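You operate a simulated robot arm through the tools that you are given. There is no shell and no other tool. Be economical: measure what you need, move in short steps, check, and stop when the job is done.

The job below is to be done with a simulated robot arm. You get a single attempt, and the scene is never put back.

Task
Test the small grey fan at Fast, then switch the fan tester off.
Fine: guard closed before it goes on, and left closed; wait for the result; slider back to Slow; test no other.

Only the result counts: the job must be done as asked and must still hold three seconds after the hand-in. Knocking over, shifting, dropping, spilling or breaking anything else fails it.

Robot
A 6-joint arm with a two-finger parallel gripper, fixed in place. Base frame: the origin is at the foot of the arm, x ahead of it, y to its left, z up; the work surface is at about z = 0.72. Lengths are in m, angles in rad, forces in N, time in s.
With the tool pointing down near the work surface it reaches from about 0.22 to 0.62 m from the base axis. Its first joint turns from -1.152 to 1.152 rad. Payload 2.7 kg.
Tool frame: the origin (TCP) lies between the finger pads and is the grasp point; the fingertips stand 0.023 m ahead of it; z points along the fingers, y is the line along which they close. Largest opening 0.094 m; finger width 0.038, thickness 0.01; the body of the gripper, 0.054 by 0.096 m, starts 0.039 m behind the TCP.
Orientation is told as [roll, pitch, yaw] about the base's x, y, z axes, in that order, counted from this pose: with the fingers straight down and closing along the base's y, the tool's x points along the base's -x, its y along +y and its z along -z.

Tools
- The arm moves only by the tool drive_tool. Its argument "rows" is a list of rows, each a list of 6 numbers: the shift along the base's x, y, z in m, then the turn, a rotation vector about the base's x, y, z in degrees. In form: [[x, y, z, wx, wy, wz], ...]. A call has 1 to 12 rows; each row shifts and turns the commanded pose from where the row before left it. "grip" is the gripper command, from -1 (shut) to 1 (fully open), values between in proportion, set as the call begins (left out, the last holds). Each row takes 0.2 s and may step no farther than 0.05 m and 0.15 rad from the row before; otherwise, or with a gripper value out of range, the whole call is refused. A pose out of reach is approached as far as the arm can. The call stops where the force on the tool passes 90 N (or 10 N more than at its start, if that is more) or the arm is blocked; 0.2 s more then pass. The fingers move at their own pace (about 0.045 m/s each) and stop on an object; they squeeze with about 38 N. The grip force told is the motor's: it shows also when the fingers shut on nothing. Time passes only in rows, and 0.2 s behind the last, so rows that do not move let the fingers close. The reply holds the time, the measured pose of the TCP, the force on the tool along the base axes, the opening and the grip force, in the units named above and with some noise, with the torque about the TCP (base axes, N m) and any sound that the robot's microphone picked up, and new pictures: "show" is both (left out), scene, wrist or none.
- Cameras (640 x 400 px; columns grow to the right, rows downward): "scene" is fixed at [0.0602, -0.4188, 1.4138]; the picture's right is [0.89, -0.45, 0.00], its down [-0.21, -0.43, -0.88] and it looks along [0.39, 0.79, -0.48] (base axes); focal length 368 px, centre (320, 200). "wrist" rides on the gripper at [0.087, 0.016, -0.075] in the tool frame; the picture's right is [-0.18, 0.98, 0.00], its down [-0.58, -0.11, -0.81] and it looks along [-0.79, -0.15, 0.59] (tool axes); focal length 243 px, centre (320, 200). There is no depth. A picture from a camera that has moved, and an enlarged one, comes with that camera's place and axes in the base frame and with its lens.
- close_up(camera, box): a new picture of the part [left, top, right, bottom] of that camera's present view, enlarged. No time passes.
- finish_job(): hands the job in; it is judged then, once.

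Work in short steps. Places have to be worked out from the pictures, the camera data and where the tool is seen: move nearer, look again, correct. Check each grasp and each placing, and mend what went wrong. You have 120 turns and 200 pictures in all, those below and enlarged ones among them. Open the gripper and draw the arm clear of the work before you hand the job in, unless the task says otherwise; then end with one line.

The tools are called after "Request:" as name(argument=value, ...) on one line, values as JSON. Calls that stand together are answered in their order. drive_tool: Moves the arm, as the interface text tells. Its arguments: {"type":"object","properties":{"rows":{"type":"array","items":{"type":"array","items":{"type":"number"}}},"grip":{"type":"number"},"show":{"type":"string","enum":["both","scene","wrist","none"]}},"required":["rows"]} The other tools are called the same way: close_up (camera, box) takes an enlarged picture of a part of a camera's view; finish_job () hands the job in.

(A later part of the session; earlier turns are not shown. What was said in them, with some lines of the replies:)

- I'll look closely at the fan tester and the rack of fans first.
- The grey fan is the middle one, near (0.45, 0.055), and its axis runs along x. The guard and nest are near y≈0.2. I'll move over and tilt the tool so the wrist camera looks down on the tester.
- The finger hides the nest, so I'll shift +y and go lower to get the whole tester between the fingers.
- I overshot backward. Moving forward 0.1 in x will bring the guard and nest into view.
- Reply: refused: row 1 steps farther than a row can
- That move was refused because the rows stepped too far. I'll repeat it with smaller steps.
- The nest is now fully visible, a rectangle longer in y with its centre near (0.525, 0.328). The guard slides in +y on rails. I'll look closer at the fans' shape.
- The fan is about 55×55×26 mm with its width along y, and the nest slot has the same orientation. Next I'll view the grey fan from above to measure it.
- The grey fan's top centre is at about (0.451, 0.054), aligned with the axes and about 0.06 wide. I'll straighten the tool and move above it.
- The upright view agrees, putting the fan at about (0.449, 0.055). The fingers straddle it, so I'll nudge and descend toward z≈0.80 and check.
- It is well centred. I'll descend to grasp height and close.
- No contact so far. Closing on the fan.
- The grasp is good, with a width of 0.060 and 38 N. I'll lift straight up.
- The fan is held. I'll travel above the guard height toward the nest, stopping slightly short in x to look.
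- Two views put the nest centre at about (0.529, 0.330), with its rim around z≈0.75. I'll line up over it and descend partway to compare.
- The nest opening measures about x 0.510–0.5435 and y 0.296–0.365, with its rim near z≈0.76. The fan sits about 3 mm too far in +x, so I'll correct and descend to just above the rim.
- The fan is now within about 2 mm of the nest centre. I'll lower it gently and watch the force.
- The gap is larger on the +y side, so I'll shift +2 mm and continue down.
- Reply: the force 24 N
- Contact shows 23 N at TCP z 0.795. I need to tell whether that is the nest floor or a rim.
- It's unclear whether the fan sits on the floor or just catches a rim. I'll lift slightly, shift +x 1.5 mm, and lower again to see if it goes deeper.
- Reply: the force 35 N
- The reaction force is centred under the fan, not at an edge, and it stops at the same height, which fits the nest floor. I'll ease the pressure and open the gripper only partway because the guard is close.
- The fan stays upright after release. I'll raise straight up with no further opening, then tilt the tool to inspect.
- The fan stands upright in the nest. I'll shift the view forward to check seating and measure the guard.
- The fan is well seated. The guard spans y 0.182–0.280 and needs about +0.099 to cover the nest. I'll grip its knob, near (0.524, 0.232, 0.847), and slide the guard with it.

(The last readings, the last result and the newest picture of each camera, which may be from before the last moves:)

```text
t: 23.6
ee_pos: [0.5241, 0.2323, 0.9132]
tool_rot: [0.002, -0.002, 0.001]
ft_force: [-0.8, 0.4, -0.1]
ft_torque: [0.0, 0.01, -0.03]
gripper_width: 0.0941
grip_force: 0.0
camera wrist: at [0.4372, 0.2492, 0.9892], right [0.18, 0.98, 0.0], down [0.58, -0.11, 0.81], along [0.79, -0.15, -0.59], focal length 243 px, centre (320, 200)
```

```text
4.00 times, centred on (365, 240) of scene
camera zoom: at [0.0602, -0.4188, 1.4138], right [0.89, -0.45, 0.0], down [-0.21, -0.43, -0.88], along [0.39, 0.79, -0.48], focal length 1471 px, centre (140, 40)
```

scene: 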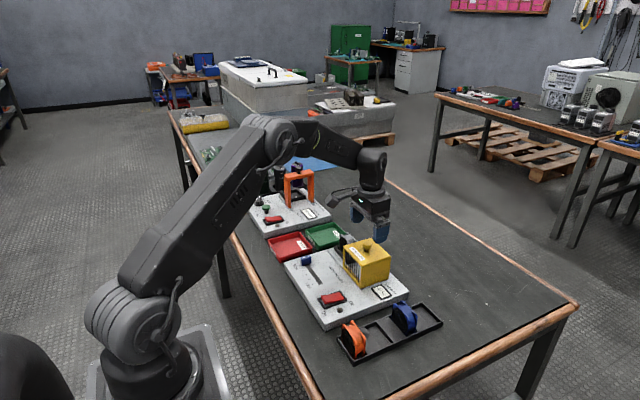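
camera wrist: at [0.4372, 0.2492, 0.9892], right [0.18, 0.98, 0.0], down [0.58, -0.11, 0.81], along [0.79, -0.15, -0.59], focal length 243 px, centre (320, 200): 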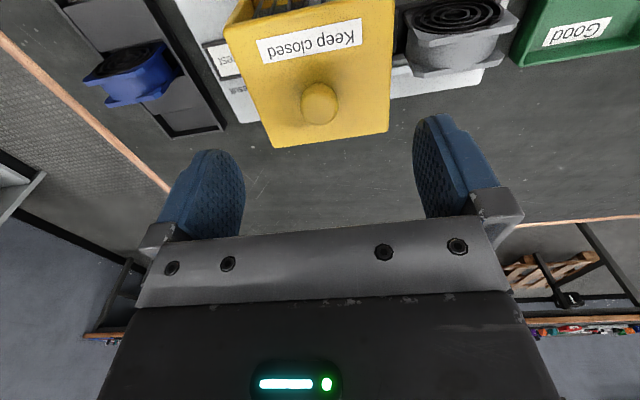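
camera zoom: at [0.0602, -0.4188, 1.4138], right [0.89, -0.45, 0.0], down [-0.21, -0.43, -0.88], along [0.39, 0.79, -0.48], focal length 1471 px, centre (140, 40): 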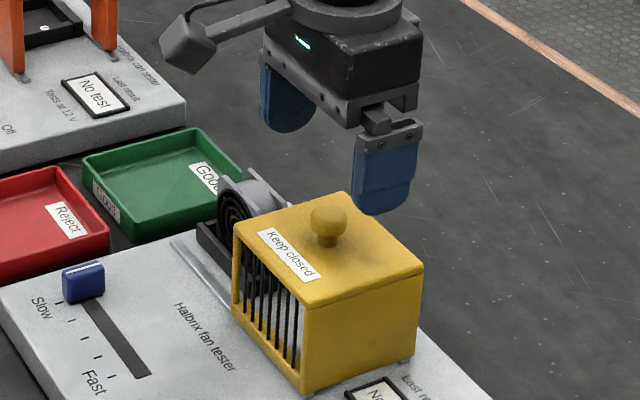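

The knob lines up with the TCP at about (0.522, 0.233). I'll descend to z≈0.865 and look.

Request:
drive_tool(rows=[[-0.001, 0, -0.02, 0, 0, 0], [0, 0, -0.02, 0, 0, 0], [0, 0, -0.01, 0, 0, 0], [0, 0, 0, 0, 0, 0]], grip=0.2, show="none")

Request:
close_up(camera="scene", box=[320, 190, 410, 290])

Request:
close_up(camera="wrist", box=[180, 60, 480, 240])

```text
t: 24.6
ee_pos: [0.5229, 0.2325, 0.8634]
tool_rot: [0.0, -0.002, 0.002]
ft_force: [0.0, 0.9, 0.1]
ft_torque: [-0.01, -0.03, -0.01]
gripper_width: 0.0562
grip_force: 0.1
```

```text
4.00 times, centred on (365, 240) of scene
camera zoom: at [0.0602, -0.4188, 1.4138], right [0.89, -0.45, 0.0], down [-0.21, -0.43, -0.88], along [0.39, 0.79, -0.48], focal length 1471 px, centre (140, 40)
```

zoom: 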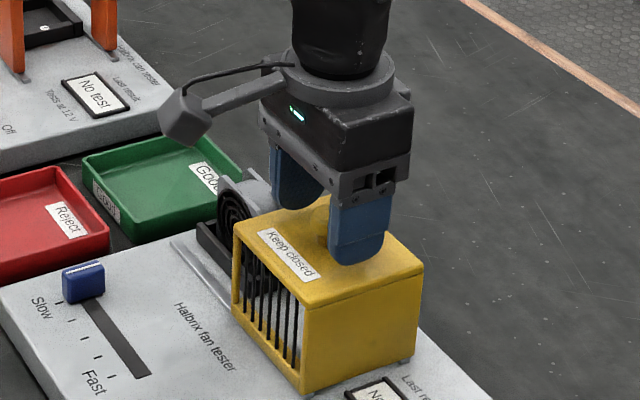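

```text
2.13 times, centred on (330, 150) of wrist
camera zoom: at [0.4358, 0.2488, 0.9394], right [0.18, 0.98, 0.0], down [0.58, -0.11, 0.81], along [0.79, -0.15, -0.59], focal length 518 px, centre (299, 307)
```

zoom: 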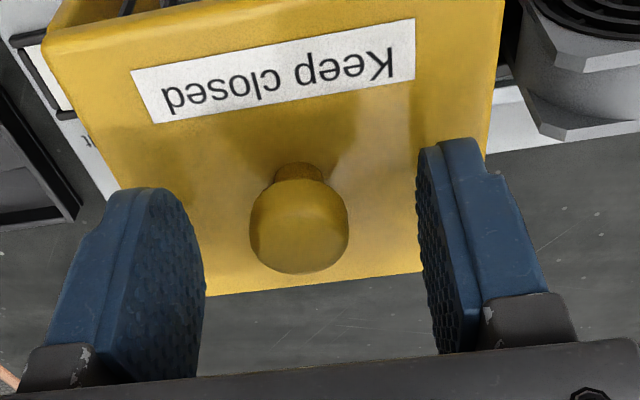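

The knob sits between the fingers at pad height. Closing.

Request:
drive_tool(rows=[[0, 0, -0.004, 0, 0, 0], [0, 0, 0, 0, 0, 0], [0, 0, 0, 0, 0, 0], [0, 0, 0, 0, 0, 0]], grip=-1, show="none")

Request:
close_up(camera="wrist", box=[180, 60, 480, 240])

```text
t: 25.6
ee_pos: [0.5239, 0.2324, 0.8598]
tool_rot: [0.002, -0.001, 0.002]
ft_force: [-0.5, -1.2, -1.0]
ft_torque: [-0.21, -0.02, -0.07]
gripper_width: 0.0237
grip_force: 45.6
```

```text
2.13 times, centred on (330, 150) of wrist
camera zoom: at [0.4362, 0.2489, 0.9354], right [0.18, 0.98, 0.0], down [0.58, -0.11, 0.81], along [0.79, -0.15, -0.59], focal length 518 px, centre (299, 307)
```

zoom: 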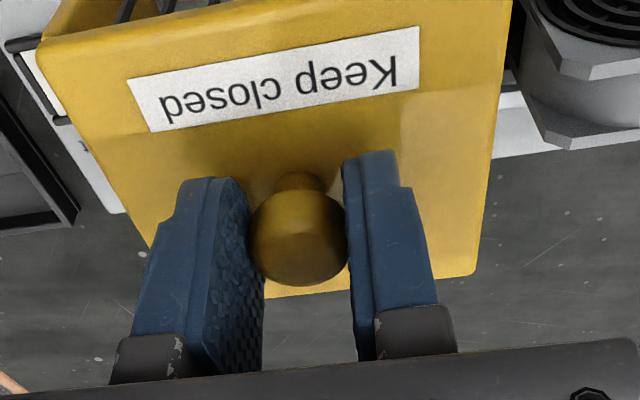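

The knob is held at 24 mm. I'll slide the guard +y in small steps.

Request:
drive_tool(rows=[[0, 0.01, 0, 0, 0, 0], [0, 0.015, 0, 0, 0, 0], [0, 0.015, 0, 0, 0, 0], [0, 0, 0, 0, 0, 0]], show="scene")

```text
t: 26.6
ee_pos: [0.5233, 0.2727, 0.8599]
tool_rot: [0.004, -0.004, 0.002]
ft_force: [8.1, 0.9, -0.7]
ft_torque: [-0.07, 0.47, 0.05]
gripper_width: 0.024
grip_force: 45.1
```

scene: 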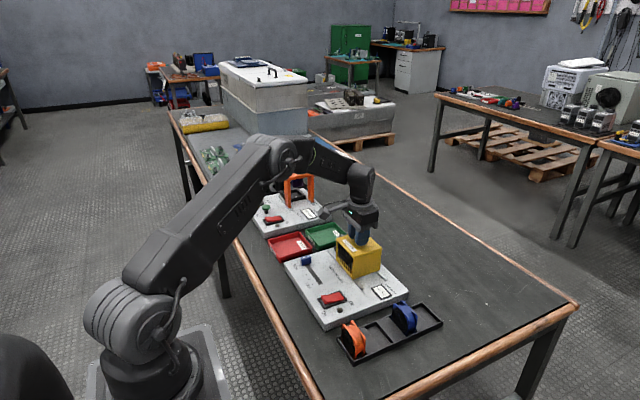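

The guard slides freely. Continuing.

Request:
drive_tool(rows=[[0.0005, 0.015, 0, 0, 0, 0], [0, 0.015, 0, 0, 0, 0], [0, 0.012, 0, 0, 0, 0], [0, 0.008, 0, 0, 0, 0], [0, 0, 0, 0, 0, 0]], show="none")

Request:
close_up(camera="scene", box=[290, 190, 410, 310])

```text
t: 27.8
ee_pos: [0.5222, 0.323, 0.8607]
tool_rot: [0.003, 0.0, 0.001]
ft_force: [7.9, 0.0, -0.1]
ft_torque: [-0.36, -0.01, 0.04]
gripper_width: 0.0235
grip_force: 45.0
```

```text
3.33 times, centred on (350, 250) of scene
camera zoom: at [0.0603, -0.4188, 1.4138], right [0.89, -0.45, 0.0], down [-0.21, -0.43, -0.88], along [0.39, 0.79, -0.48], focal length 1226 px, centre (220, 33)
```

zoom: 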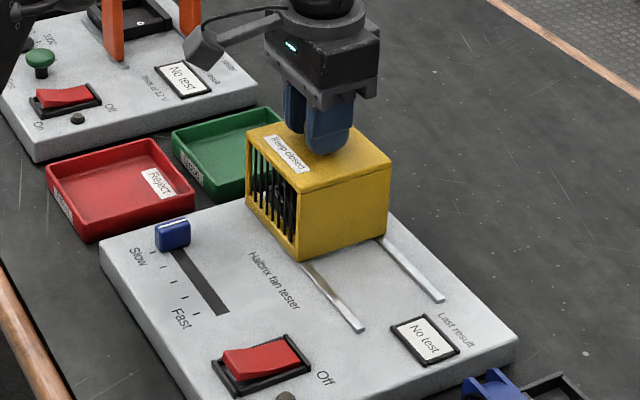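

Nearly there. I'll go on until the end stop resists.

Request:
drive_tool(rows=[[0, 0.004, 0, 0, 0, 0], [0, 0.004, 0, 0, 0, 0], [0, 0.003, 0, 0, 0, 0], [0, 0, 0, 0, 0, 0]], show="none")

```text
t: 28.8
ee_pos: [0.5231, 0.3301, 0.8618]
tool_rot: [-0.004, 0.003, 0.001]
ft_force: [-7.6, -30.8, 16.4]
ft_torque: [-0.13, 0.41, -0.05]
gripper_width: 0.0238
grip_force: 44.6
```

The end stop gives 31 N at y=0.330, so the guard travelled the expected 0.098 and is closed over the nest. I'll ease off, release and lift.

Request:
drive_tool(rows=[[0, -0.003, 0, 0, 0, 0], [0, 0, 0, 0, 0, 0]], show="none")

Request:
drive_tool(rows=[[0, 0, 0, 0, 0, 0], [0, 0, 0, 0, 0, 0], [0, 0, 0.03, 0, 0, 0], [0, 0, 0.04, 0, 0, 0], [-0.02, 0, 0.04, 0, 0, 0], [0, 0, 0, 0, 0, 0]], grip=0.2, show="none")

Request:
close_up(camera="scene", box=[270, 210, 410, 330])

```text
t: 29.4
ee_pos: [0.5223, 0.3291, 0.8587]
tool_rot: [0.001, -0.003, 0.001]
ft_force: [1.5, -16.3, 14.9]
ft_torque: [-0.53, 0.98, -0.25]
gripper_width: 0.0237
grip_force: 45.2
```

```text
t: 30.8
ee_pos: [0.506, 0.3317, 0.9678]
tool_rot: [0.001, -0.002, 0.003]
ft_force: [-0.4, 0.1, 0.5]
ft_torque: [-0.01, -0.02, -0.01]
gripper_width: 0.0563
grip_force: 0.0
```

```text
3.33 times, centred on (340, 270) of scene
camera zoom: at [0.0602, -0.4188, 1.4138], right [0.89, -0.45, 0.0], down [-0.21, -0.43, -0.88], along [0.39, 0.79, -0.48], focal length 1226 px, centre (253, -33)
```

zoom: 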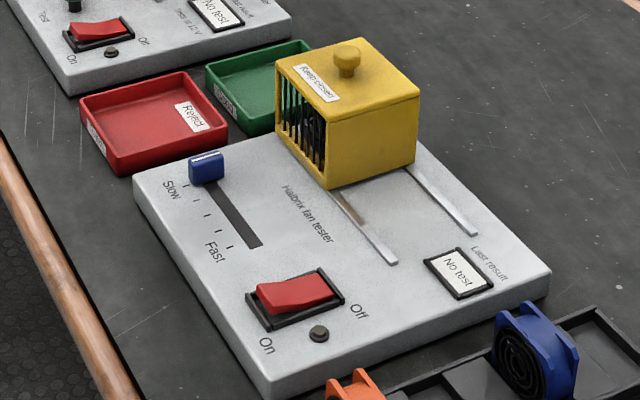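

The guard is closed over the fan. The slider cap is near (0.400, 0.349) at Slow, and Fast is at y≈0.260. I'll move above the cap.

Request:
drive_tool(rows=[[-0.04, 0.006, 0, 0, 0, 0], [-0.04, 0.006, 0, 0, 0, 0], [-0.026, 0.005, 0, 0, 0, 0], [0, 0, -0.04, 0, 0, 0], [0, 0, -0.04, 0, 0, 0], [0, 0, 0, 0, 0, 0]], show="none")

Request:
close_up(camera="wrist", box=[180, 0, 480, 180])

Request:
close_up(camera="scene", box=[270, 190, 380, 290])

```text
t: 32.2
ee_pos: [0.3978, 0.3497, 0.8874]
tool_rot: [0.003, -0.002, 0.001]
ft_force: [0.2, 0.3, -0.2]
ft_torque: [0.03, 0.0, 0.0]
gripper_width: 0.0565
grip_force: 0.1
```

```text
2.13 times, centred on (330, 90) of wrist
camera zoom: at [0.3109, 0.3658, 0.9633], right [0.18, 0.98, 0.0], down [0.58, -0.11, 0.81], along [0.79, -0.15, -0.59], focal length 518 px, centre (299, 435)
```

zoom: 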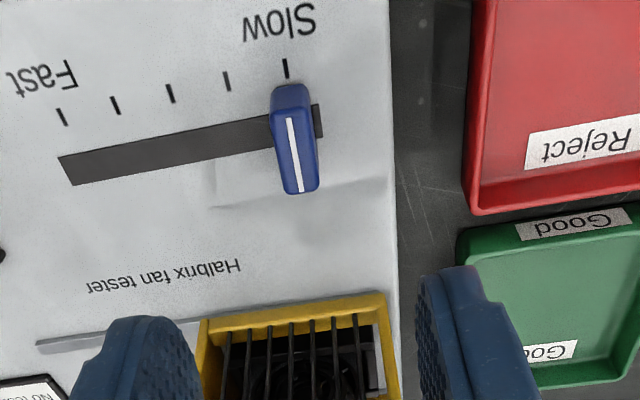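

```text
4.00 times, centred on (325, 240) of scene
camera zoom: at [0.0602, -0.4188, 1.4138], right [0.89, -0.45, 0.0], down [-0.21, -0.43, -0.88], along [0.39, 0.79, -0.48], focal length 1471 px, centre (300, 40)
```

zoom: 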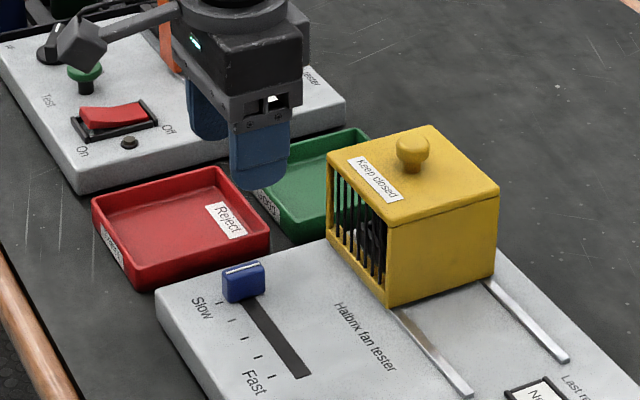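

The cap is confirmed at (0.401, 0.349) and the Fast tick at y≈0.260, a travel of about 0.087. I'll descend around the cap.

Request:
drive_tool(rows=[[0.002, -0.001, -0.04, 0, 0, 0], [0, 0, -0.04, 0, 0, 0], [0, 0, -0.018, 0, 0, 0], [0, 0, -0.01, 0, 0, 0], [0, 0, 0, 0, 0, 0]], show="none")

Request:
close_up(camera="wrist", box=[180, 60, 480, 240])

Request:
close_up(camera="scene", box=[270, 210, 360, 290])

```text
t: 33.4
ee_pos: [0.401, 0.3465, 0.7818]
tool_rot: [0.003, -0.002, 0.002]
ft_force: [0.4, 0.3, 0.9]
ft_torque: [0.01, 0.03, 0.02]
gripper_width: 0.0563
grip_force: 0.1
```

```text
2.13 times, centred on (330, 150) of wrist
camera zoom: at [0.3138, 0.3633, 0.8574], right [0.18, 0.98, 0.0], down [0.58, -0.11, 0.81], along [0.79, -0.15, -0.59], focal length 518 px, centre (299, 307)
```

zoom: 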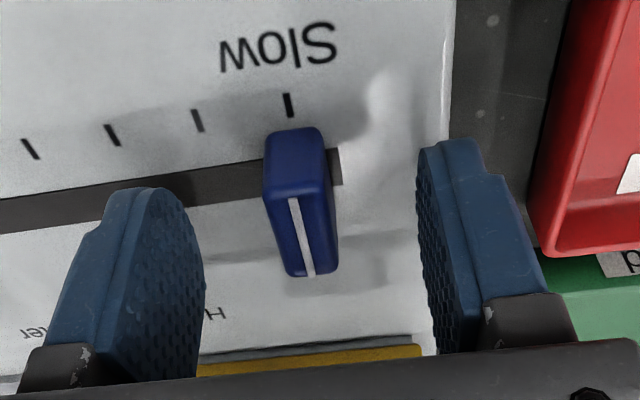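

```text
5.00 times, centred on (315, 250) of scene
camera zoom: at [0.0602, -0.4188, 1.4138], right [0.89, -0.45, 0.0], down [-0.21, -0.43, -0.88], along [0.39, 0.79, -0.48], focal length 1838 px, centre (345, -50)
```

zoom: 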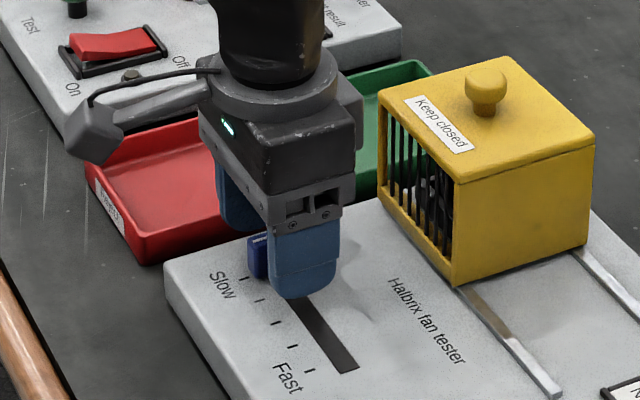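

The cap is between the fingers. I'll go 4 mm lower and close.

Request:
drive_tool(rows=[[0, 0, -0.004, 0, 0, 0], [0, 0, 0, 0, 0, 0], [0, 0, 0, 0, 0, 0], [0, 0, 0, 0, 0, 0], [0, 0, 0, 0, 0, 0]], grip=-1, show="none")

Request:
close_up(camera="wrist", box=[180, 60, 480, 240])

```text
t: 34.6
ee_pos: [0.3997, 0.3464, 0.7778]
tool_rot: [0.001, -0.004, 0.003]
ft_force: [-0.8, 1.1, -0.4]
ft_torque: [-0.45, -0.74, -0.63]
gripper_width: 0.0138
grip_force: 45.2
```

```text
2.13 times, centred on (330, 150) of wrist
camera zoom: at [0.3129, 0.3638, 0.8527], right [0.18, 0.98, 0.0], down [0.58, -0.11, 0.81], along [0.79, -0.15, -0.59], focal length 518 px, centre (299, 307)
```

zoom: 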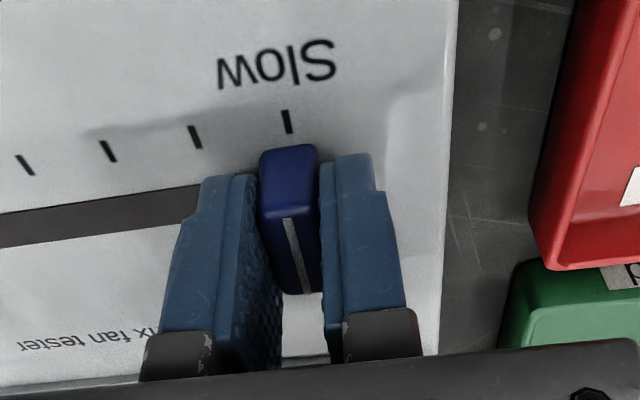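

Cap gripped at 14 mm. I'll slide it −y by about 0.088.

Request:
drive_tool(rows=[[0, -0.012, 0, 0, 0, 0], [0, -0.015, 0, 0, 0, 0], [0, -0.015, 0, 0, 0, 0], [0, -0.015, 0, 0, 0, 0], [0, -0.015, 0, 0, 0, 0], [0, -0.01, 0, 0, 0, 0], [0, -0.004, 0, 0, 0, 0], [0, 0, 0, 0, 0, 0]], show="none")

Request:
close_up(camera="wrist", box=[180, 60, 480, 240])

```text
t: 36.4
ee_pos: [0.4005, 0.262, 0.7774]
tool_rot: [0.005, -0.003, 0.001]
ft_force: [12.5, 12.9, -17.6]
ft_torque: [-0.35, 0.97, -0.82]
gripper_width: 0.0141
grip_force: 45.4
```

```text
2.13 times, centred on (330, 150) of wrist
camera zoom: at [0.3127, 0.2784, 0.8527], right [0.18, 0.98, 0.0], down [0.58, -0.11, 0.81], along [0.79, -0.14, -0.59], focal length 518 px, centre (299, 307)
```

zoom: 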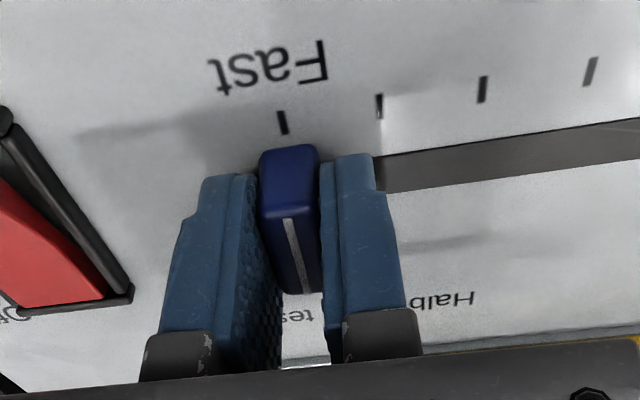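

It is about 1–2 mm short of the Fast tick compared with its alignment at Slow. Pushing 3 mm more.

Request:
drive_tool(rows=[[0, -0.0015, 0, 0, 0, 0], [0, -0.0015, 0, 0, 0, 0], [0, 0, 0, 0, 0, 0]], show="none")

Request:
close_up(camera="wrist", box=[180, 60, 480, 240])

```text
t: 37.2
ee_pos: [0.4, 0.2621, 0.7773]
tool_rot: [0.007, -0.007, 0.002]
ft_force: [6.6, 42.8, -29.0]
ft_torque: [-0.2, 0.75, -1.1]
gripper_width: 0.0138
grip_force: 45.1
```

```text
2.13 times, centred on (330, 150) of wrist
camera zoom: at [0.3124, 0.278, 0.8526], right [0.18, 0.98, 0.01], down [0.58, -0.11, 0.81], along [0.8, -0.14, -0.59], focal length 518 px, centre (299, 307)
```

zoom: 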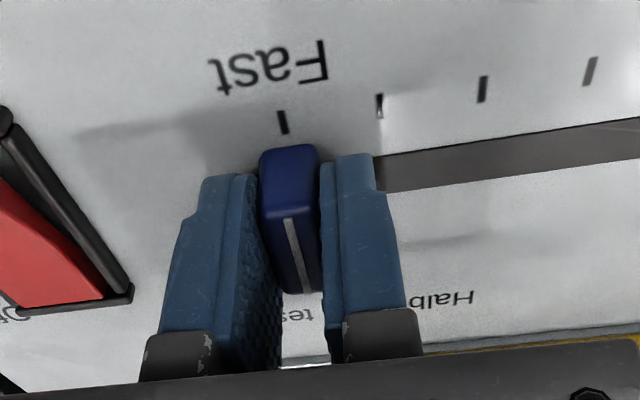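

The end stop is reached at Fast. I'll ease off, release and lift.

Request:
drive_tool(rows=[[0, 0.003, 0, 0, 0, 0], [0, 0.001, 0, 0, 0, 0]], show="none")

Request:
drive_tool(rows=[[0, 0, 0, 0, 0, 0], [0, 0, 0, 0, 0, 0], [0, 0, 0.03, 0, 0, 0], [-0.02, -0.02, 0.04, 0, 0, 0], [-0.02, -0.03, 0.03, 0, 0, 0], [0, 0, 0, 0, 0, 0]], grip=0)

Request:
close_up(camera="scene", box=[270, 220, 410, 340])

Request:
close_up(camera="wrist", box=[180, 0, 480, 180])

```text
t: 37.8
ee_pos: [0.4, 0.2628, 0.7776]
tool_rot: [0.002, -0.004, 0.003]
ft_force: [0.1, 16.3, -16.8]
ft_torque: [-0.14, -1.35, -0.84]
gripper_width: 0.014
grip_force: 44.8
```

```text
t: 39.2
ee_pos: [0.3612, 0.2126, 0.8784]
tool_rot: [0.001, -0.002, 0.001]
ft_force: [0.5, -0.3, 0.6]
ft_torque: [-0.01, 0.0, 0.01]
gripper_width: 0.0469
grip_force: 0.1
camera wrist: at [0.2726, 0.2292, 0.9532], right [0.18, 0.98, 0.0], down [0.58, -0.11, 0.81], along [0.79, -0.15, -0.59], focal length 243 px, centre (320, 200)
```

scene: 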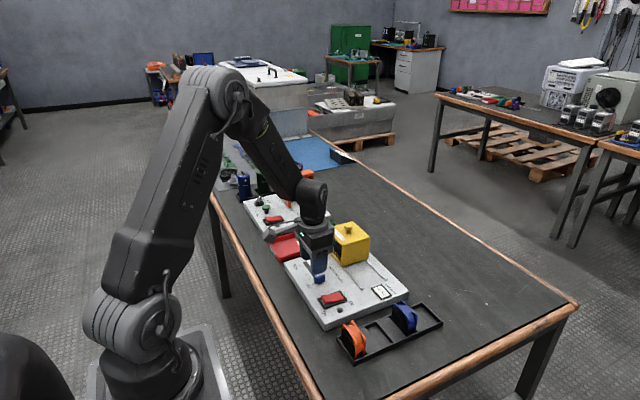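
wrist: 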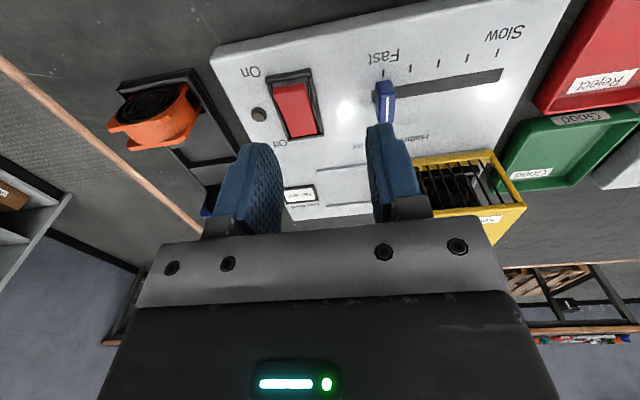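

```text
3.33 times, centred on (340, 280) of scene
camera zoom: at [0.0601, -0.4189, 1.4138], right [0.89, -0.45, 0.0], down [-0.21, -0.43, -0.88], along [0.39, 0.79, -0.48], focal length 1226 px, centre (253, -67)
```

zoom: 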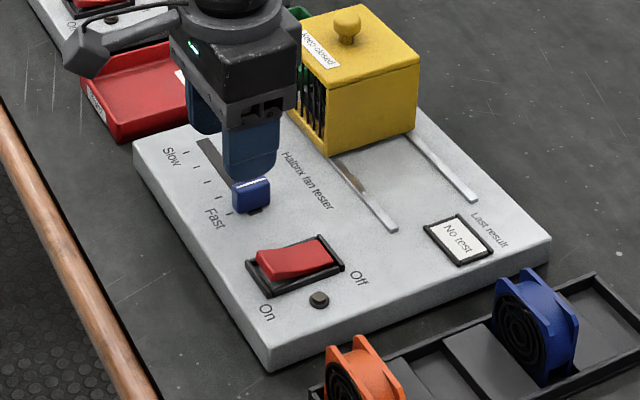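

```text
2.13 times, centred on (330, 90) of wrist
camera zoom: at [0.2726, 0.2292, 0.9532], right [0.18, 0.98, 0.0], down [0.58, -0.11, 0.81], along [0.79, -0.15, -0.59], focal length 518 px, centre (299, 435)
```

zoom: 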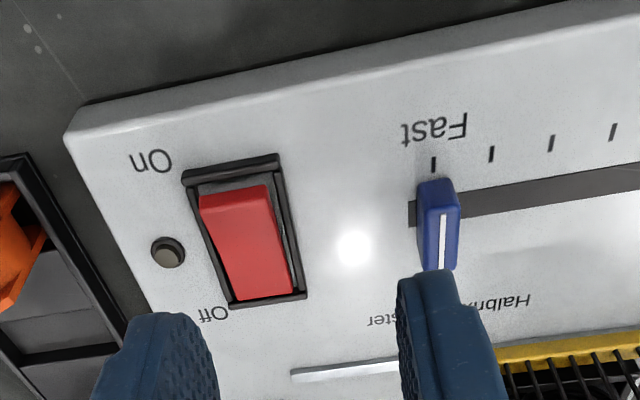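

The slider is at Fast. The rocker is centred at about (0.400, 0.1845), and its On end is the raised −x side. I'll press there with closed fingertips.

Request:
drive_tool(rows=[[0.02, -0.028, 0, 0, 0, 0], [0, 0, -0.03, 0, 0, 0], [0, 0, -0.03, 0, 0, 0], [0, 0, 0, 0, 0, 0]], grip=-1, show="none")

Request:
close_up(camera="wrist", box=[200, 40, 440, 200])

Request:
close_up(camera="scene", box=[290, 260, 370, 320])

```text
t: 40.2
ee_pos: [0.3801, 0.1809, 0.8189]
tool_rot: [0.001, -0.003, 0.002]
ft_force: [0.2, 0.3, 0.5]
ft_torque: [-0.01, -0.02, -0.03]
gripper_width: 0.0001
grip_force: 37.7
```

```text
2.50 times, centred on (320, 120) of wrist
camera zoom: at [0.2933, 0.1973, 0.8944], right [0.18, 0.98, 0.0], down [0.58, -0.11, 0.81], along [0.79, -0.15, -0.59], focal length 606 px, centre (320, 400)
```

zoom: 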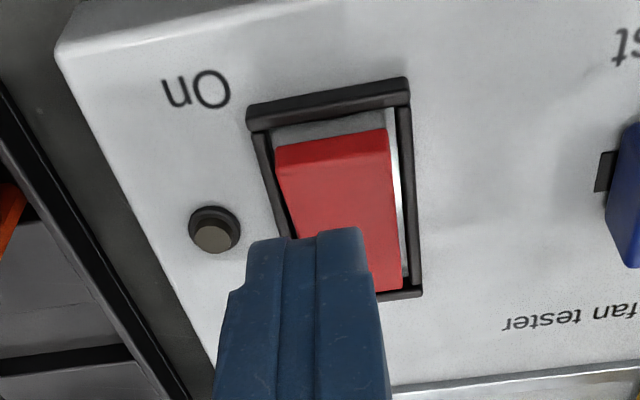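

```text
6.67 times, centred on (330, 290) of scene
camera zoom: at [0.0602, -0.4188, 1.4138], right [0.89, -0.45, 0.0], down [-0.21, -0.43, -0.88], along [0.39, 0.79, -0.48], focal length 2451 px, centre (253, -400)
```

zoom: 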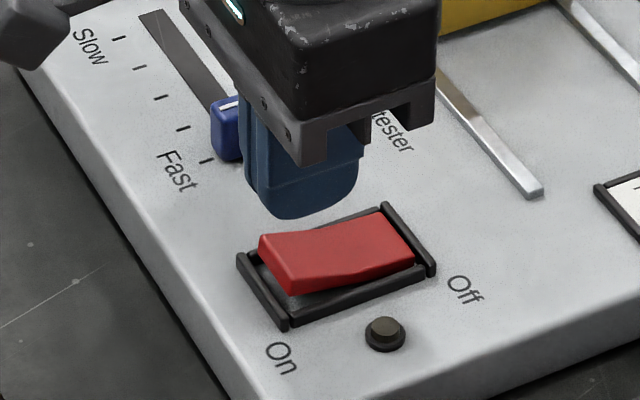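

The rocker's raised end is at (0.369, 0.186). I'll shift +4 mm in y and press down gradually.

Request:
drive_tool(rows=[[0, 0.004, -0.015, 0, 0, 0], [0, 0, -0.012, 0, 0, 0], [0, 0, -0.005, 0, 0, 0], [0, 0, 0, 0, 0, 0]], show="none")

Request:
close_up(camera="scene", box=[290, 260, 370, 320])

```text
t: 41.2
ee_pos: [0.38, 0.1868, 0.7852]
tool_rot: [0.002, -0.003, 0.002]
ft_force: [-9.2, -3.0, 22.8]
ft_torque: [-0.13, -0.13, -0.09]
gripper_width: 0.0
grip_force: 38.2
```

```text
6.67 times, centred on (330, 290) of scene
camera zoom: at [0.0597, -0.419, 1.4138], right [0.89, -0.45, 0.0], down [-0.21, -0.43, -0.88], along [0.39, 0.79, -0.48], focal length 2451 px, centre (253, -400)
```

zoom: 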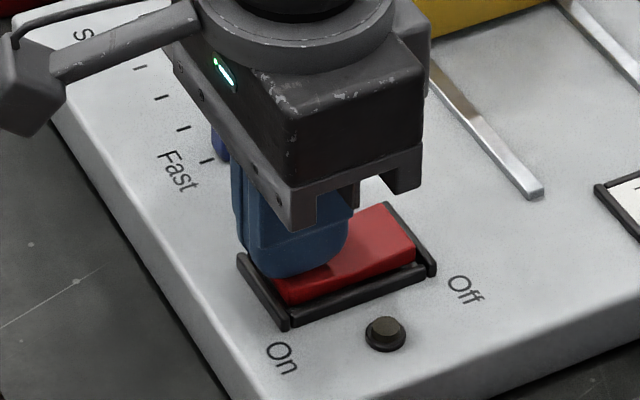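

There is contact at 23 N and the rocker is starting to move. Pressing further in small steps.

Request:
drive_tool(rows=[[0, 0, -0.002, 0, 0, 0], [0, 0, -0.002, 0, 0, 0], [0, 0, -0.002, 0, 0, 0], [0, 0, 0, 0, 0, 0]], show="none")

Request:
close_up(camera="scene", box=[290, 250, 410, 330])

```text
t: 41.9
ee_pos: [0.38, 0.1869, 0.7846]
tool_rot: [0.001, -0.003, 0.001]
ft_force: [-8.9, -5.0, 16.0]
ft_torque: [-0.15, -0.06, -0.06]
gripper_width: 0.0001
grip_force: 37.8
stopped in row 3: the force on the tool passed its limit at 94 N (the readings are from after the stop); the commanded pose is now the measured one
```

```text
5.00 times, centred on (350, 290) of scene
camera zoom: at [0.0598, -0.419, 1.4138], right [0.89, -0.45, 0.0], down [-0.21, -0.43, -0.88], along [0.39, 0.79, -0.48], focal length 1838 px, centre (170, -250)
```

zoom: 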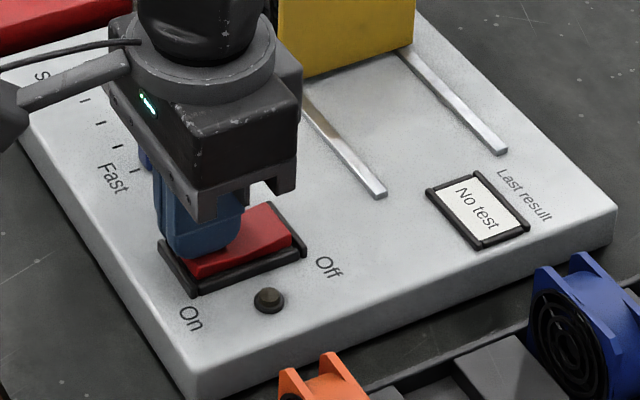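

A hard stop. I'll lift to see the rocker's state.

Request:
drive_tool(rows=[[0, 0, 0.03, 0, 0, 0], [0, 0, 0, 0, 0, 0]], show="none")

Request:
close_up(camera="scene", box=[290, 250, 410, 330])

Request:
close_up(camera="wrist", box=[200, 40, 440, 200])

```text
t: 42.5
ee_pos: [0.3819, 0.1876, 0.8144]
tool_rot: [0.003, -0.004, 0.002]
ft_force: [0.1, -0.1, -0.6]
ft_torque: [0.01, 0.04, 0.01]
gripper_width: 0.0
grip_force: 37.9
```

```text
5.00 times, centred on (350, 290) of scene
camera zoom: at [0.0602, -0.4188, 1.4138], right [0.89, -0.45, 0.0], down [-0.21, -0.43, -0.88], along [0.39, 0.79, -0.48], focal length 1838 px, centre (170, -250)
```

zoom: 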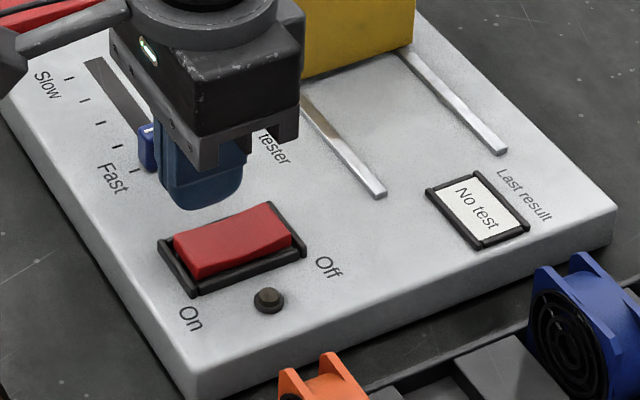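

```text
2.50 times, centred on (320, 120) of wrist
camera zoom: at [0.2942, 0.205, 0.8902], right [0.18, 0.98, 0.0], down [0.58, -0.11, 0.81], along [0.79, -0.15, -0.59], focal length 606 px, centre (320, 400)
```

zoom: 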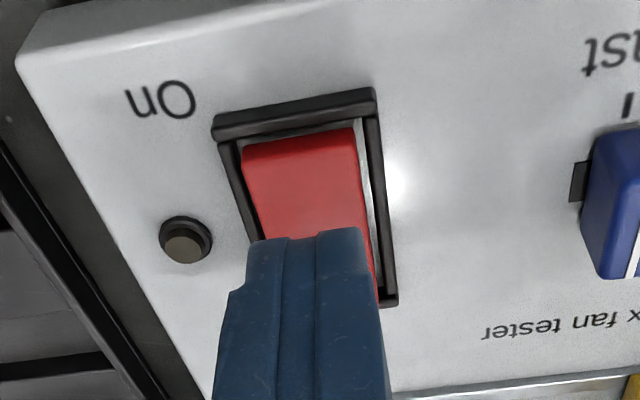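

The rocker is only level, because the flat fingertip bottomed on the pivot. I'll tilt the tool +24° so one corner of the tip presses the On end.

Request:
drive_tool(rows=[[-0.003, 0, 0.005, 0, 8, 0], [-0.004, -0.001, 0, 0, 8, 0], [-0.004, 0, 0, 0, 8, 0], [0, 0, -0.015, 0, 0, 0], [0, 0, 0, 0, 0, 0]], show="none")

Request:
close_up(camera="scene", box=[290, 250, 410, 330])

```text
t: 43.7
ee_pos: [0.3691, 0.1853, 0.8039]
tool_rot: [0.002, 0.416, 0.002]
ft_force: [-1.0, 0.2, 0.7]
ft_torque: [-0.01, 0.01, -0.02]
gripper_width: 0.0
grip_force: 38.4
```

```text
5.00 times, centred on (350, 290) of scene
camera zoom: at [0.0602, -0.4188, 1.4138], right [0.89, -0.45, 0.0], down [-0.21, -0.43, -0.88], along [0.39, 0.79, -0.48], focal length 1838 px, centre (170, -250)
```

zoom: 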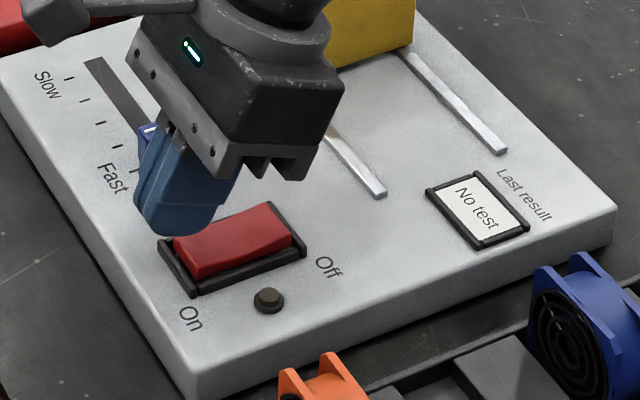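

The tilt is good. Shift +3 mm in x and press down in small steps.

Request:
drive_tool(rows=[[0.003, 0, -0.01, 0, 0, 0], [0, 0, -0.006, 0, 0, 0], [0, 0, -0.003, 0, 0, 0], [0, 0, -0.003, 0, 0, 0], [0, 0, -0.002, 0, 0, 0], [0, 0, 0, 0, 0, 0]], show="none")

Request:
close_up(camera="scene", box=[290, 250, 410, 330])

```text
t: 45.1
ee_pos: [0.3722, 0.1867, 0.7874]
tool_rot: [0.005, 0.42, 0.002]
ft_force: [-20.5, -13.4, 85.9]
ft_torque: [-0.19, -0.1, -1.08]
gripper_width: 0.0002
grip_force: 38.2
heard: click
```

```text
5.00 times, centred on (350, 290) of scene
camera zoom: at [0.0587, -0.4197, 1.4136], right [0.89, -0.45, 0.0], down [-0.21, -0.43, -0.88], along [0.39, 0.79, -0.48], focal length 1838 px, centre (170, -250)
```

zoom: 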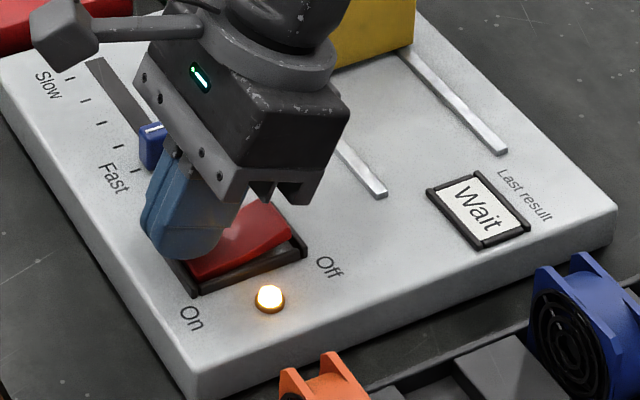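

A click, the lamp is lit and the display says "Wait". I'll lift off and wait for the result.

Request:
drive_tool(rows=[[0, 0, 0.015, 0, 0, 0], [0, 0, 0.025, 0, 0, 0], [0, 0, 0, 0, 0, 0], [0, 0, 0, 0, 0, 0], [0, 0, 0, 0, 0, 0], [0, 0, 0, 0, 0, 0], [0, 0, 0, 0, 0, 0], [0, 0, 0, 0, 0, 0], [0, 0, 0, 0, 0, 0], [0, 0, 0, 0, 0, 0]], show="none")

Request:
close_up(camera="scene", box=[290, 230, 410, 330])

```text
t: 47.3
ee_pos: [0.3727, 0.1861, 0.8203]
tool_rot: [0.004, 0.415, 0.001]
ft_force: [0.9, -1.0, -0.3]
ft_torque: [0.03, -0.03, 0.05]
gripper_width: 0.0
grip_force: 37.9
```

```text
4.00 times, centred on (350, 280) of scene
camera zoom: at [0.0602, -0.4188, 1.4138], right [0.89, -0.45, 0.0], down [-0.21, -0.43, -0.88], along [0.39, 0.79, -0.48], focal length 1471 px, centre (200, -120)
```

zoom: 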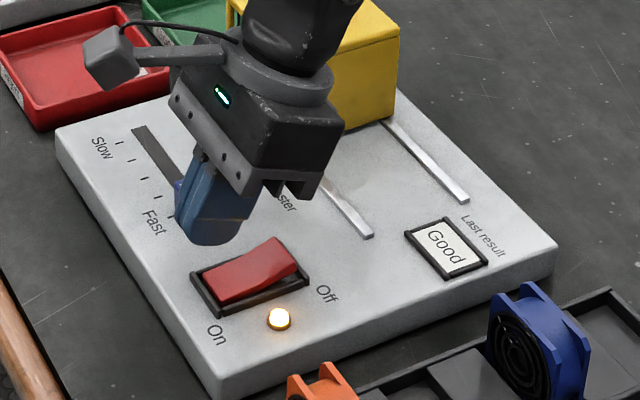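

The result is "Good". Next I'll press the Off end at x≈0.422 with the same tilted corner.

Request:
drive_tool(rows=[[0.022, 0, 0, 0, 0, 0], [0.022, 0, 0, 0, 0, 0], [0, 0, -0.01, 0, 0, 0], [0, 0, 0, 0, 0, 0]], show="none")

Request:
close_up(camera="scene", box=[290, 250, 410, 330])

```text
t: 48.3
ee_pos: [0.4172, 0.1851, 0.8109]
tool_rot: [0.005, 0.415, 0.002]
ft_force: [0.8, 0.7, -0.2]
ft_torque: [0.0, -0.01, -0.03]
gripper_width: 0.0
grip_force: 37.8
```

```text
5.00 times, centred on (350, 290) of scene
camera zoom: at [0.0602, -0.4188, 1.4138], right [0.89, -0.45, 0.0], down [-0.21, -0.43, -0.88], along [0.39, 0.79, -0.48], focal length 1838 px, centre (170, -250)
```

zoom: 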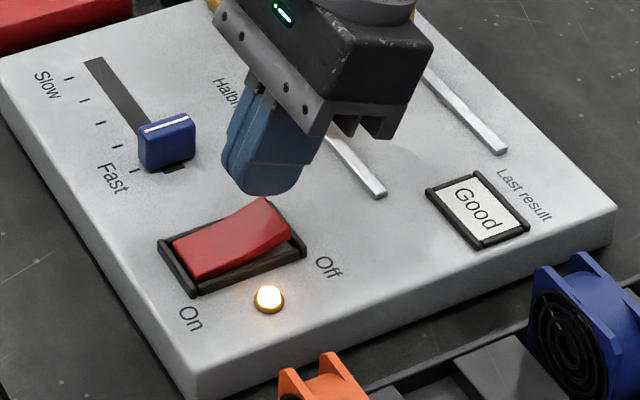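

The Off end is raised beneath the tip. Pressing down in steps.

Request:
drive_tool(rows=[[0, 0, -0.01, 0, 0, 0], [0, 0, -0.005, 0, 0, 0], [0, 0, -0.004, 0, 0, 0], [0, 0, -0.003, 0, 0, 0], [0, 0, -0.003, 0, 0, 0], [0, 0, 0, 0, 0, 0]], show="none")

Request:
close_up(camera="scene", box=[290, 250, 410, 330])

```text
t: 49.7
ee_pos: [0.4165, 0.1876, 0.7847]
tool_rot: [0.003, 0.416, 0.001]
ft_force: [-2.1, -2.4, 13.5]
ft_torque: [-0.11, -0.06, -0.01]
gripper_width: 0.0
grip_force: 38.0
heard: click
```

```text
5.00 times, centred on (350, 290) of scene
camera zoom: at [0.0599, -0.419, 1.4138], right [0.89, -0.45, 0.0], down [-0.21, -0.43, -0.88], along [0.39, 0.79, -0.48], focal length 1838 px, centre (170, -250)
```

zoom: 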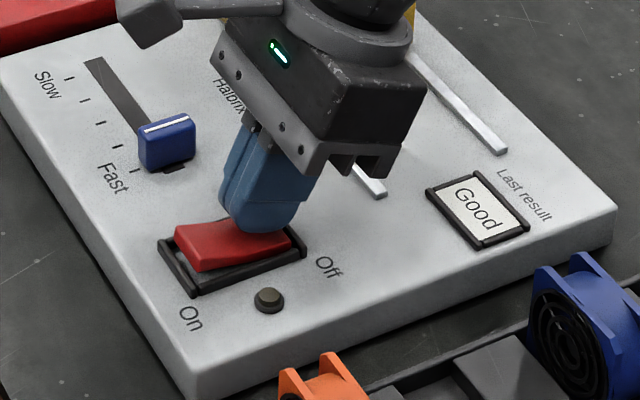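

A click and the lamp is out with "Good" still showing. Now I'll lift, straighten, and go back above the slider cap at (0.400, 0.262).

Request:
drive_tool(rows=[[0, 0, 0.03, 0, 0, 0], [0, 0, 0.04, 0, 0, 0], [-0.005, 0.025, 0.02, 0, -8, 0], [-0.006, 0.025, 0, 0, -8, 0], [-0.006, 0.025, 0, 0, -7.9, 0], [0, 0, -0.02, 0, 0, 0], [0, 0, 0, 0, 0, 0]], grip=0, show="none")

Request:
close_up(camera="scene", box=[270, 210, 410, 330])

Request:
close_up(camera="wrist", box=[180, 0, 480, 180])

```text
t: 51.3
ee_pos: [0.3993, 0.2613, 0.856]
tool_rot: [0.004, -0.002, 0.001]
ft_force: [0.1, -0.2, 0.1]
ft_torque: [0.01, -0.01, -0.01]
gripper_width: 0.047
grip_force: 0.0
```

```text
3.33 times, centred on (340, 270) of scene
camera zoom: at [0.0602, -0.4188, 1.4138], right [0.89, -0.45, 0.0], down [-0.21, -0.43, -0.88], along [0.39, 0.79, -0.48], focal length 1226 px, centre (253, -33)
```

zoom: 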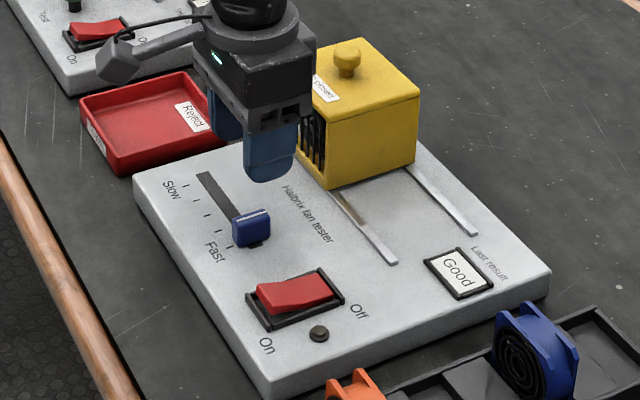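

```text
2.13 times, centred on (330, 90) of wrist
camera zoom: at [0.3124, 0.2783, 0.9318], right [0.18, 0.98, 0.0], down [0.58, -0.11, 0.81], along [0.79, -0.15, -0.59], focal length 518 px, centre (299, 435)
```

zoom: 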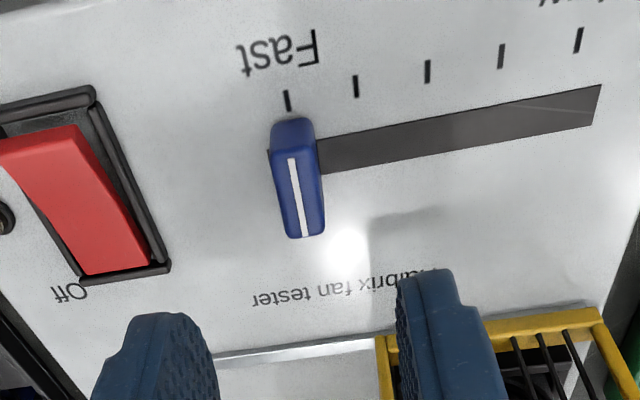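

The tester is off. I'll descend around the cap and grip it.

Request:
drive_tool(rows=[[0, 0, -0.04, 0, 0, 0], [0, 0, -0.028, 0, 0, 0], [0, 0, -0.01, 0, 0, 0], [0, 0, 0, 0, 0, 0]], show="none")

Request:
drive_tool(rows=[[0, 0, 0, 0, 0, 0], [0, 0, 0, 0, 0, 0], [0, 0, 0, 0, 0, 0], [0, 0, 0, 0, 0, 0]], grip=-1, show="none")

Request:
close_up(camera="wrist", box=[180, 60, 480, 240])

```text
t: 52.3
ee_pos: [0.4003, 0.2615, 0.7792]
tool_rot: [0.005, -0.002, 0.003]
ft_force: [0.4, 0.4, -0.8]
ft_torque: [0.02, -0.01, 0.03]
gripper_width: 0.0471
grip_force: 0.0
```

```text
t: 53.3
ee_pos: [0.4004, 0.2617, 0.7794]
tool_rot: [0.005, -0.004, 0.002]
ft_force: [-0.9, 10.8, -4.6]
ft_torque: [-0.36, -0.56, -0.6]
gripper_width: 0.0138
grip_force: 45.2
```

```text
2.13 times, centred on (330, 150) of wrist
camera zoom: at [0.3125, 0.2785, 0.854], right [0.18, 0.98, 0.0], down [0.58, -0.11, 0.81], along [0.79, -0.15, -0.59], focal length 518 px, centre (299, 307)
```

zoom: 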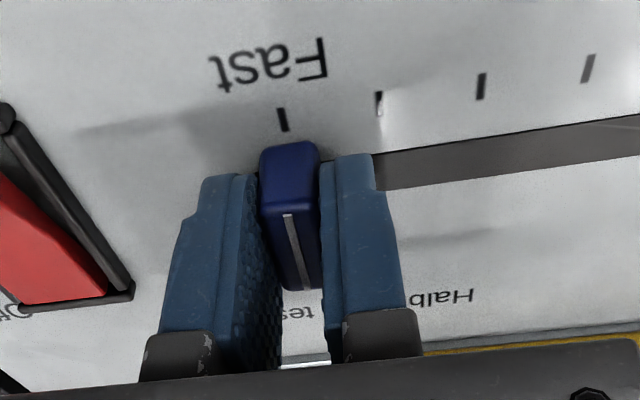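

Gripped. Sliding +y back to Slow at y≈0.347.

Request:
drive_tool(rows=[[0, 0.012, 0, 0, 0, 0], [0, 0.015, 0, 0, 0, 0], [0, 0.015, 0, 0, 0, 0], [0, 0.015, 0, 0, 0, 0], [0, 0.015, 0, 0, 0, 0], [0, 0.01, 0, 0, 0, 0], [0, 0.004, 0, 0, 0, 0], [0, 0.001, 0, 0, 0, 0], [0, 0, 0, 0, 0, 0]], show="none")

Request:
close_up(camera="wrist", box=[180, 60, 480, 240])

```text
t: 55.3
ee_pos: [0.3997, 0.3485, 0.7787]
tool_rot: [0.003, -0.005, 0.001]
ft_force: [9.1, -2.4, 13.7]
ft_torque: [-0.61, -1.34, -0.73]
gripper_width: 0.014
grip_force: 45.0
```

```text
2.13 times, centred on (330, 150) of wrist
camera zoom: at [0.3124, 0.3644, 0.8538], right [0.18, 0.98, 0.01], down [0.58, -0.11, 0.81], along [0.8, -0.14, -0.59], focal length 518 px, centre (299, 307)
```

zoom: 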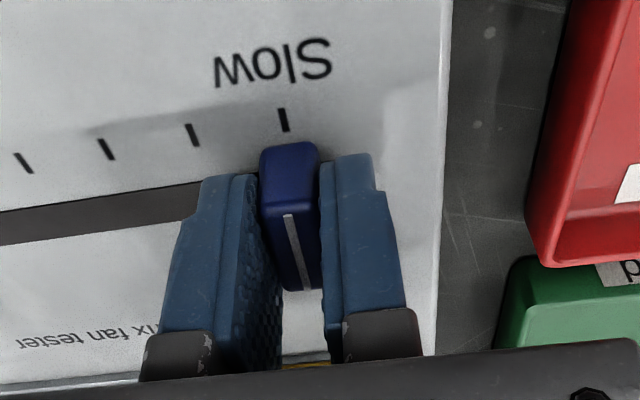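

It looks aligned with the Slow tick. A 2 mm push will confirm the end stop.

Request:
drive_tool(rows=[[0, 0.001, 0, 0, 0, 0], [0, 0.001, 0, 0, 0, 0], [0, 0, 0, 0, 0, 0]], show="none")

```text
t: 56.1
ee_pos: [0.3988, 0.3484, 0.7773]
tool_rot: [-0.001, 0.0, -0.002]
ft_force: [5.9, -25.5, 26.9]
ft_torque: [-0.21, -0.39, -0.29]
gripper_width: 0.014
grip_force: 45.1
```

The end stop at Slow is confirmed. I'll ease off, release, lift and move clear.

Request:
drive_tool(rows=[[0, -0.002, 0, 0, 0, 0], [0, 0, 0, 0, 0, 0]], show="none")

Request:
drive_tool(rows=[[0, 0, 0, 0, 0, 0], [0, 0, 0, 0, 0, 0], [0, 0, 0.03, 0, 0, 0], [0, 0, 0.045, 0, 0, 0], [0, 0, 0.045, 0, 0, 0], [-0.04, 0, 0.02, 0, 0, 0], [-0.04, 0, 0.02, 0, 0, 0], [0, 0, 0, 0, 0, 0]], grip=0.1)

Request:
close_up(camera="scene", box=[270, 210, 410, 330])

Request:
close_up(camera="wrist", box=[180, 0, 480, 180])

```text
t: 56.7
ee_pos: [0.3985, 0.3492, 0.7773]
tool_rot: [0.004, -0.003, -0.001]
ft_force: [3.4, -17.9, 27.9]
ft_torque: [-0.67, 0.96, -0.47]
gripper_width: 0.0139
grip_force: 44.8
```

```text
t: 58.5
ee_pos: [0.3191, 0.347, 0.9389]
tool_rot: [0.002, -0.001, 0.002]
ft_force: [0.5, -0.8, -0.7]
ft_torque: [-0.04, 0.0, 0.0]
gripper_width: 0.0518
grip_force: 0.0
camera wrist: at [0.2316, 0.3642, 1.0147], right [0.18, 0.98, 0.0], down [0.58, -0.11, 0.81], along [0.79, -0.15, -0.59], focal length 243 px, centre (320, 200)
```

scene: 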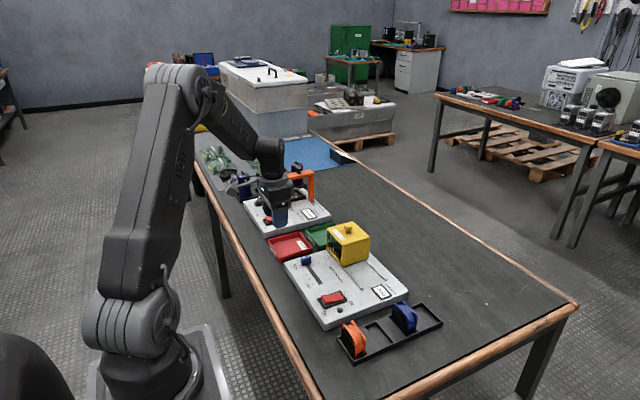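
wrist: 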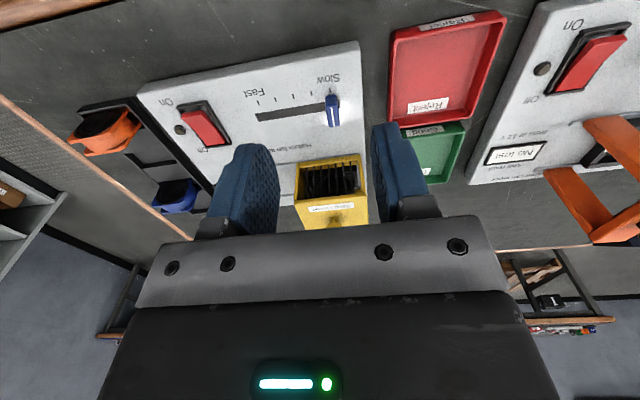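

```text
3.33 times, centred on (340, 270) of scene
camera zoom: at [0.0602, -0.4188, 1.4138], right [0.89, -0.45, 0.0], down [-0.21, -0.43, -0.88], along [0.39, 0.79, -0.48], focal length 1226 px, centre (253, -33)
```

zoom: 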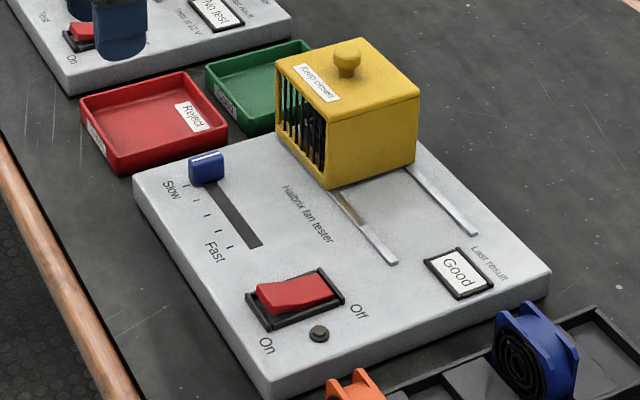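

```text
2.13 times, centred on (330, 90) of wrist
camera zoom: at [0.2316, 0.3642, 1.0147], right [0.18, 0.98, 0.0], down [0.58, -0.11, 0.81], along [0.79, -0.15, -0.59], focal length 518 px, centre (299, 435)
```

zoom: 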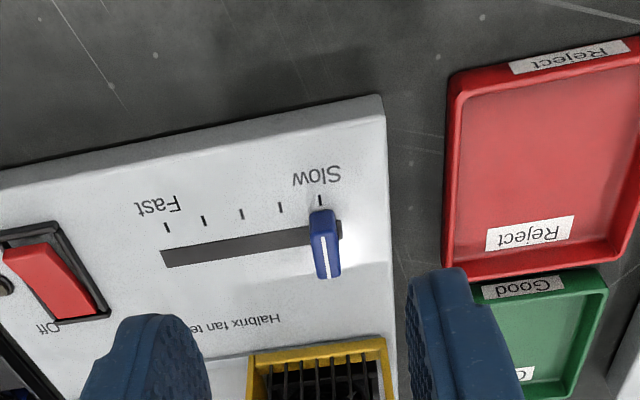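

Everything is as asked: slider at Slow, switch off with the lamp out, guard closed on the grey fan, and the display showing "Good". I'll open the gripper, draw up a little more, and hand in.

Request:
drive_tool(rows=[[0, -0.03, 0.03, 0, 0, 0], [0, -0.03, 0.03, 0, 0, 0], [0, 0, 0, 0, 0, 0]], grip=1, show="none")

Request:
finish_job()

```text
t: 59.3
ee_pos: [0.3188, 0.2882, 0.9995]
tool_rot: [0.004, -0.002, 0.003]
ft_force: [1.2, 0.1, -0.4]
ft_torque: [0.01, 0.02, 0.02]
gripper_width: 0.0941
grip_force: 0.0
```

```text
The job is handed in.
```

The small grey fan was tested at Fast with the guard closed and the result read "Good"; the tester is now off, the slider is back at Slow, and the fan is still in the tester under the closed guard.
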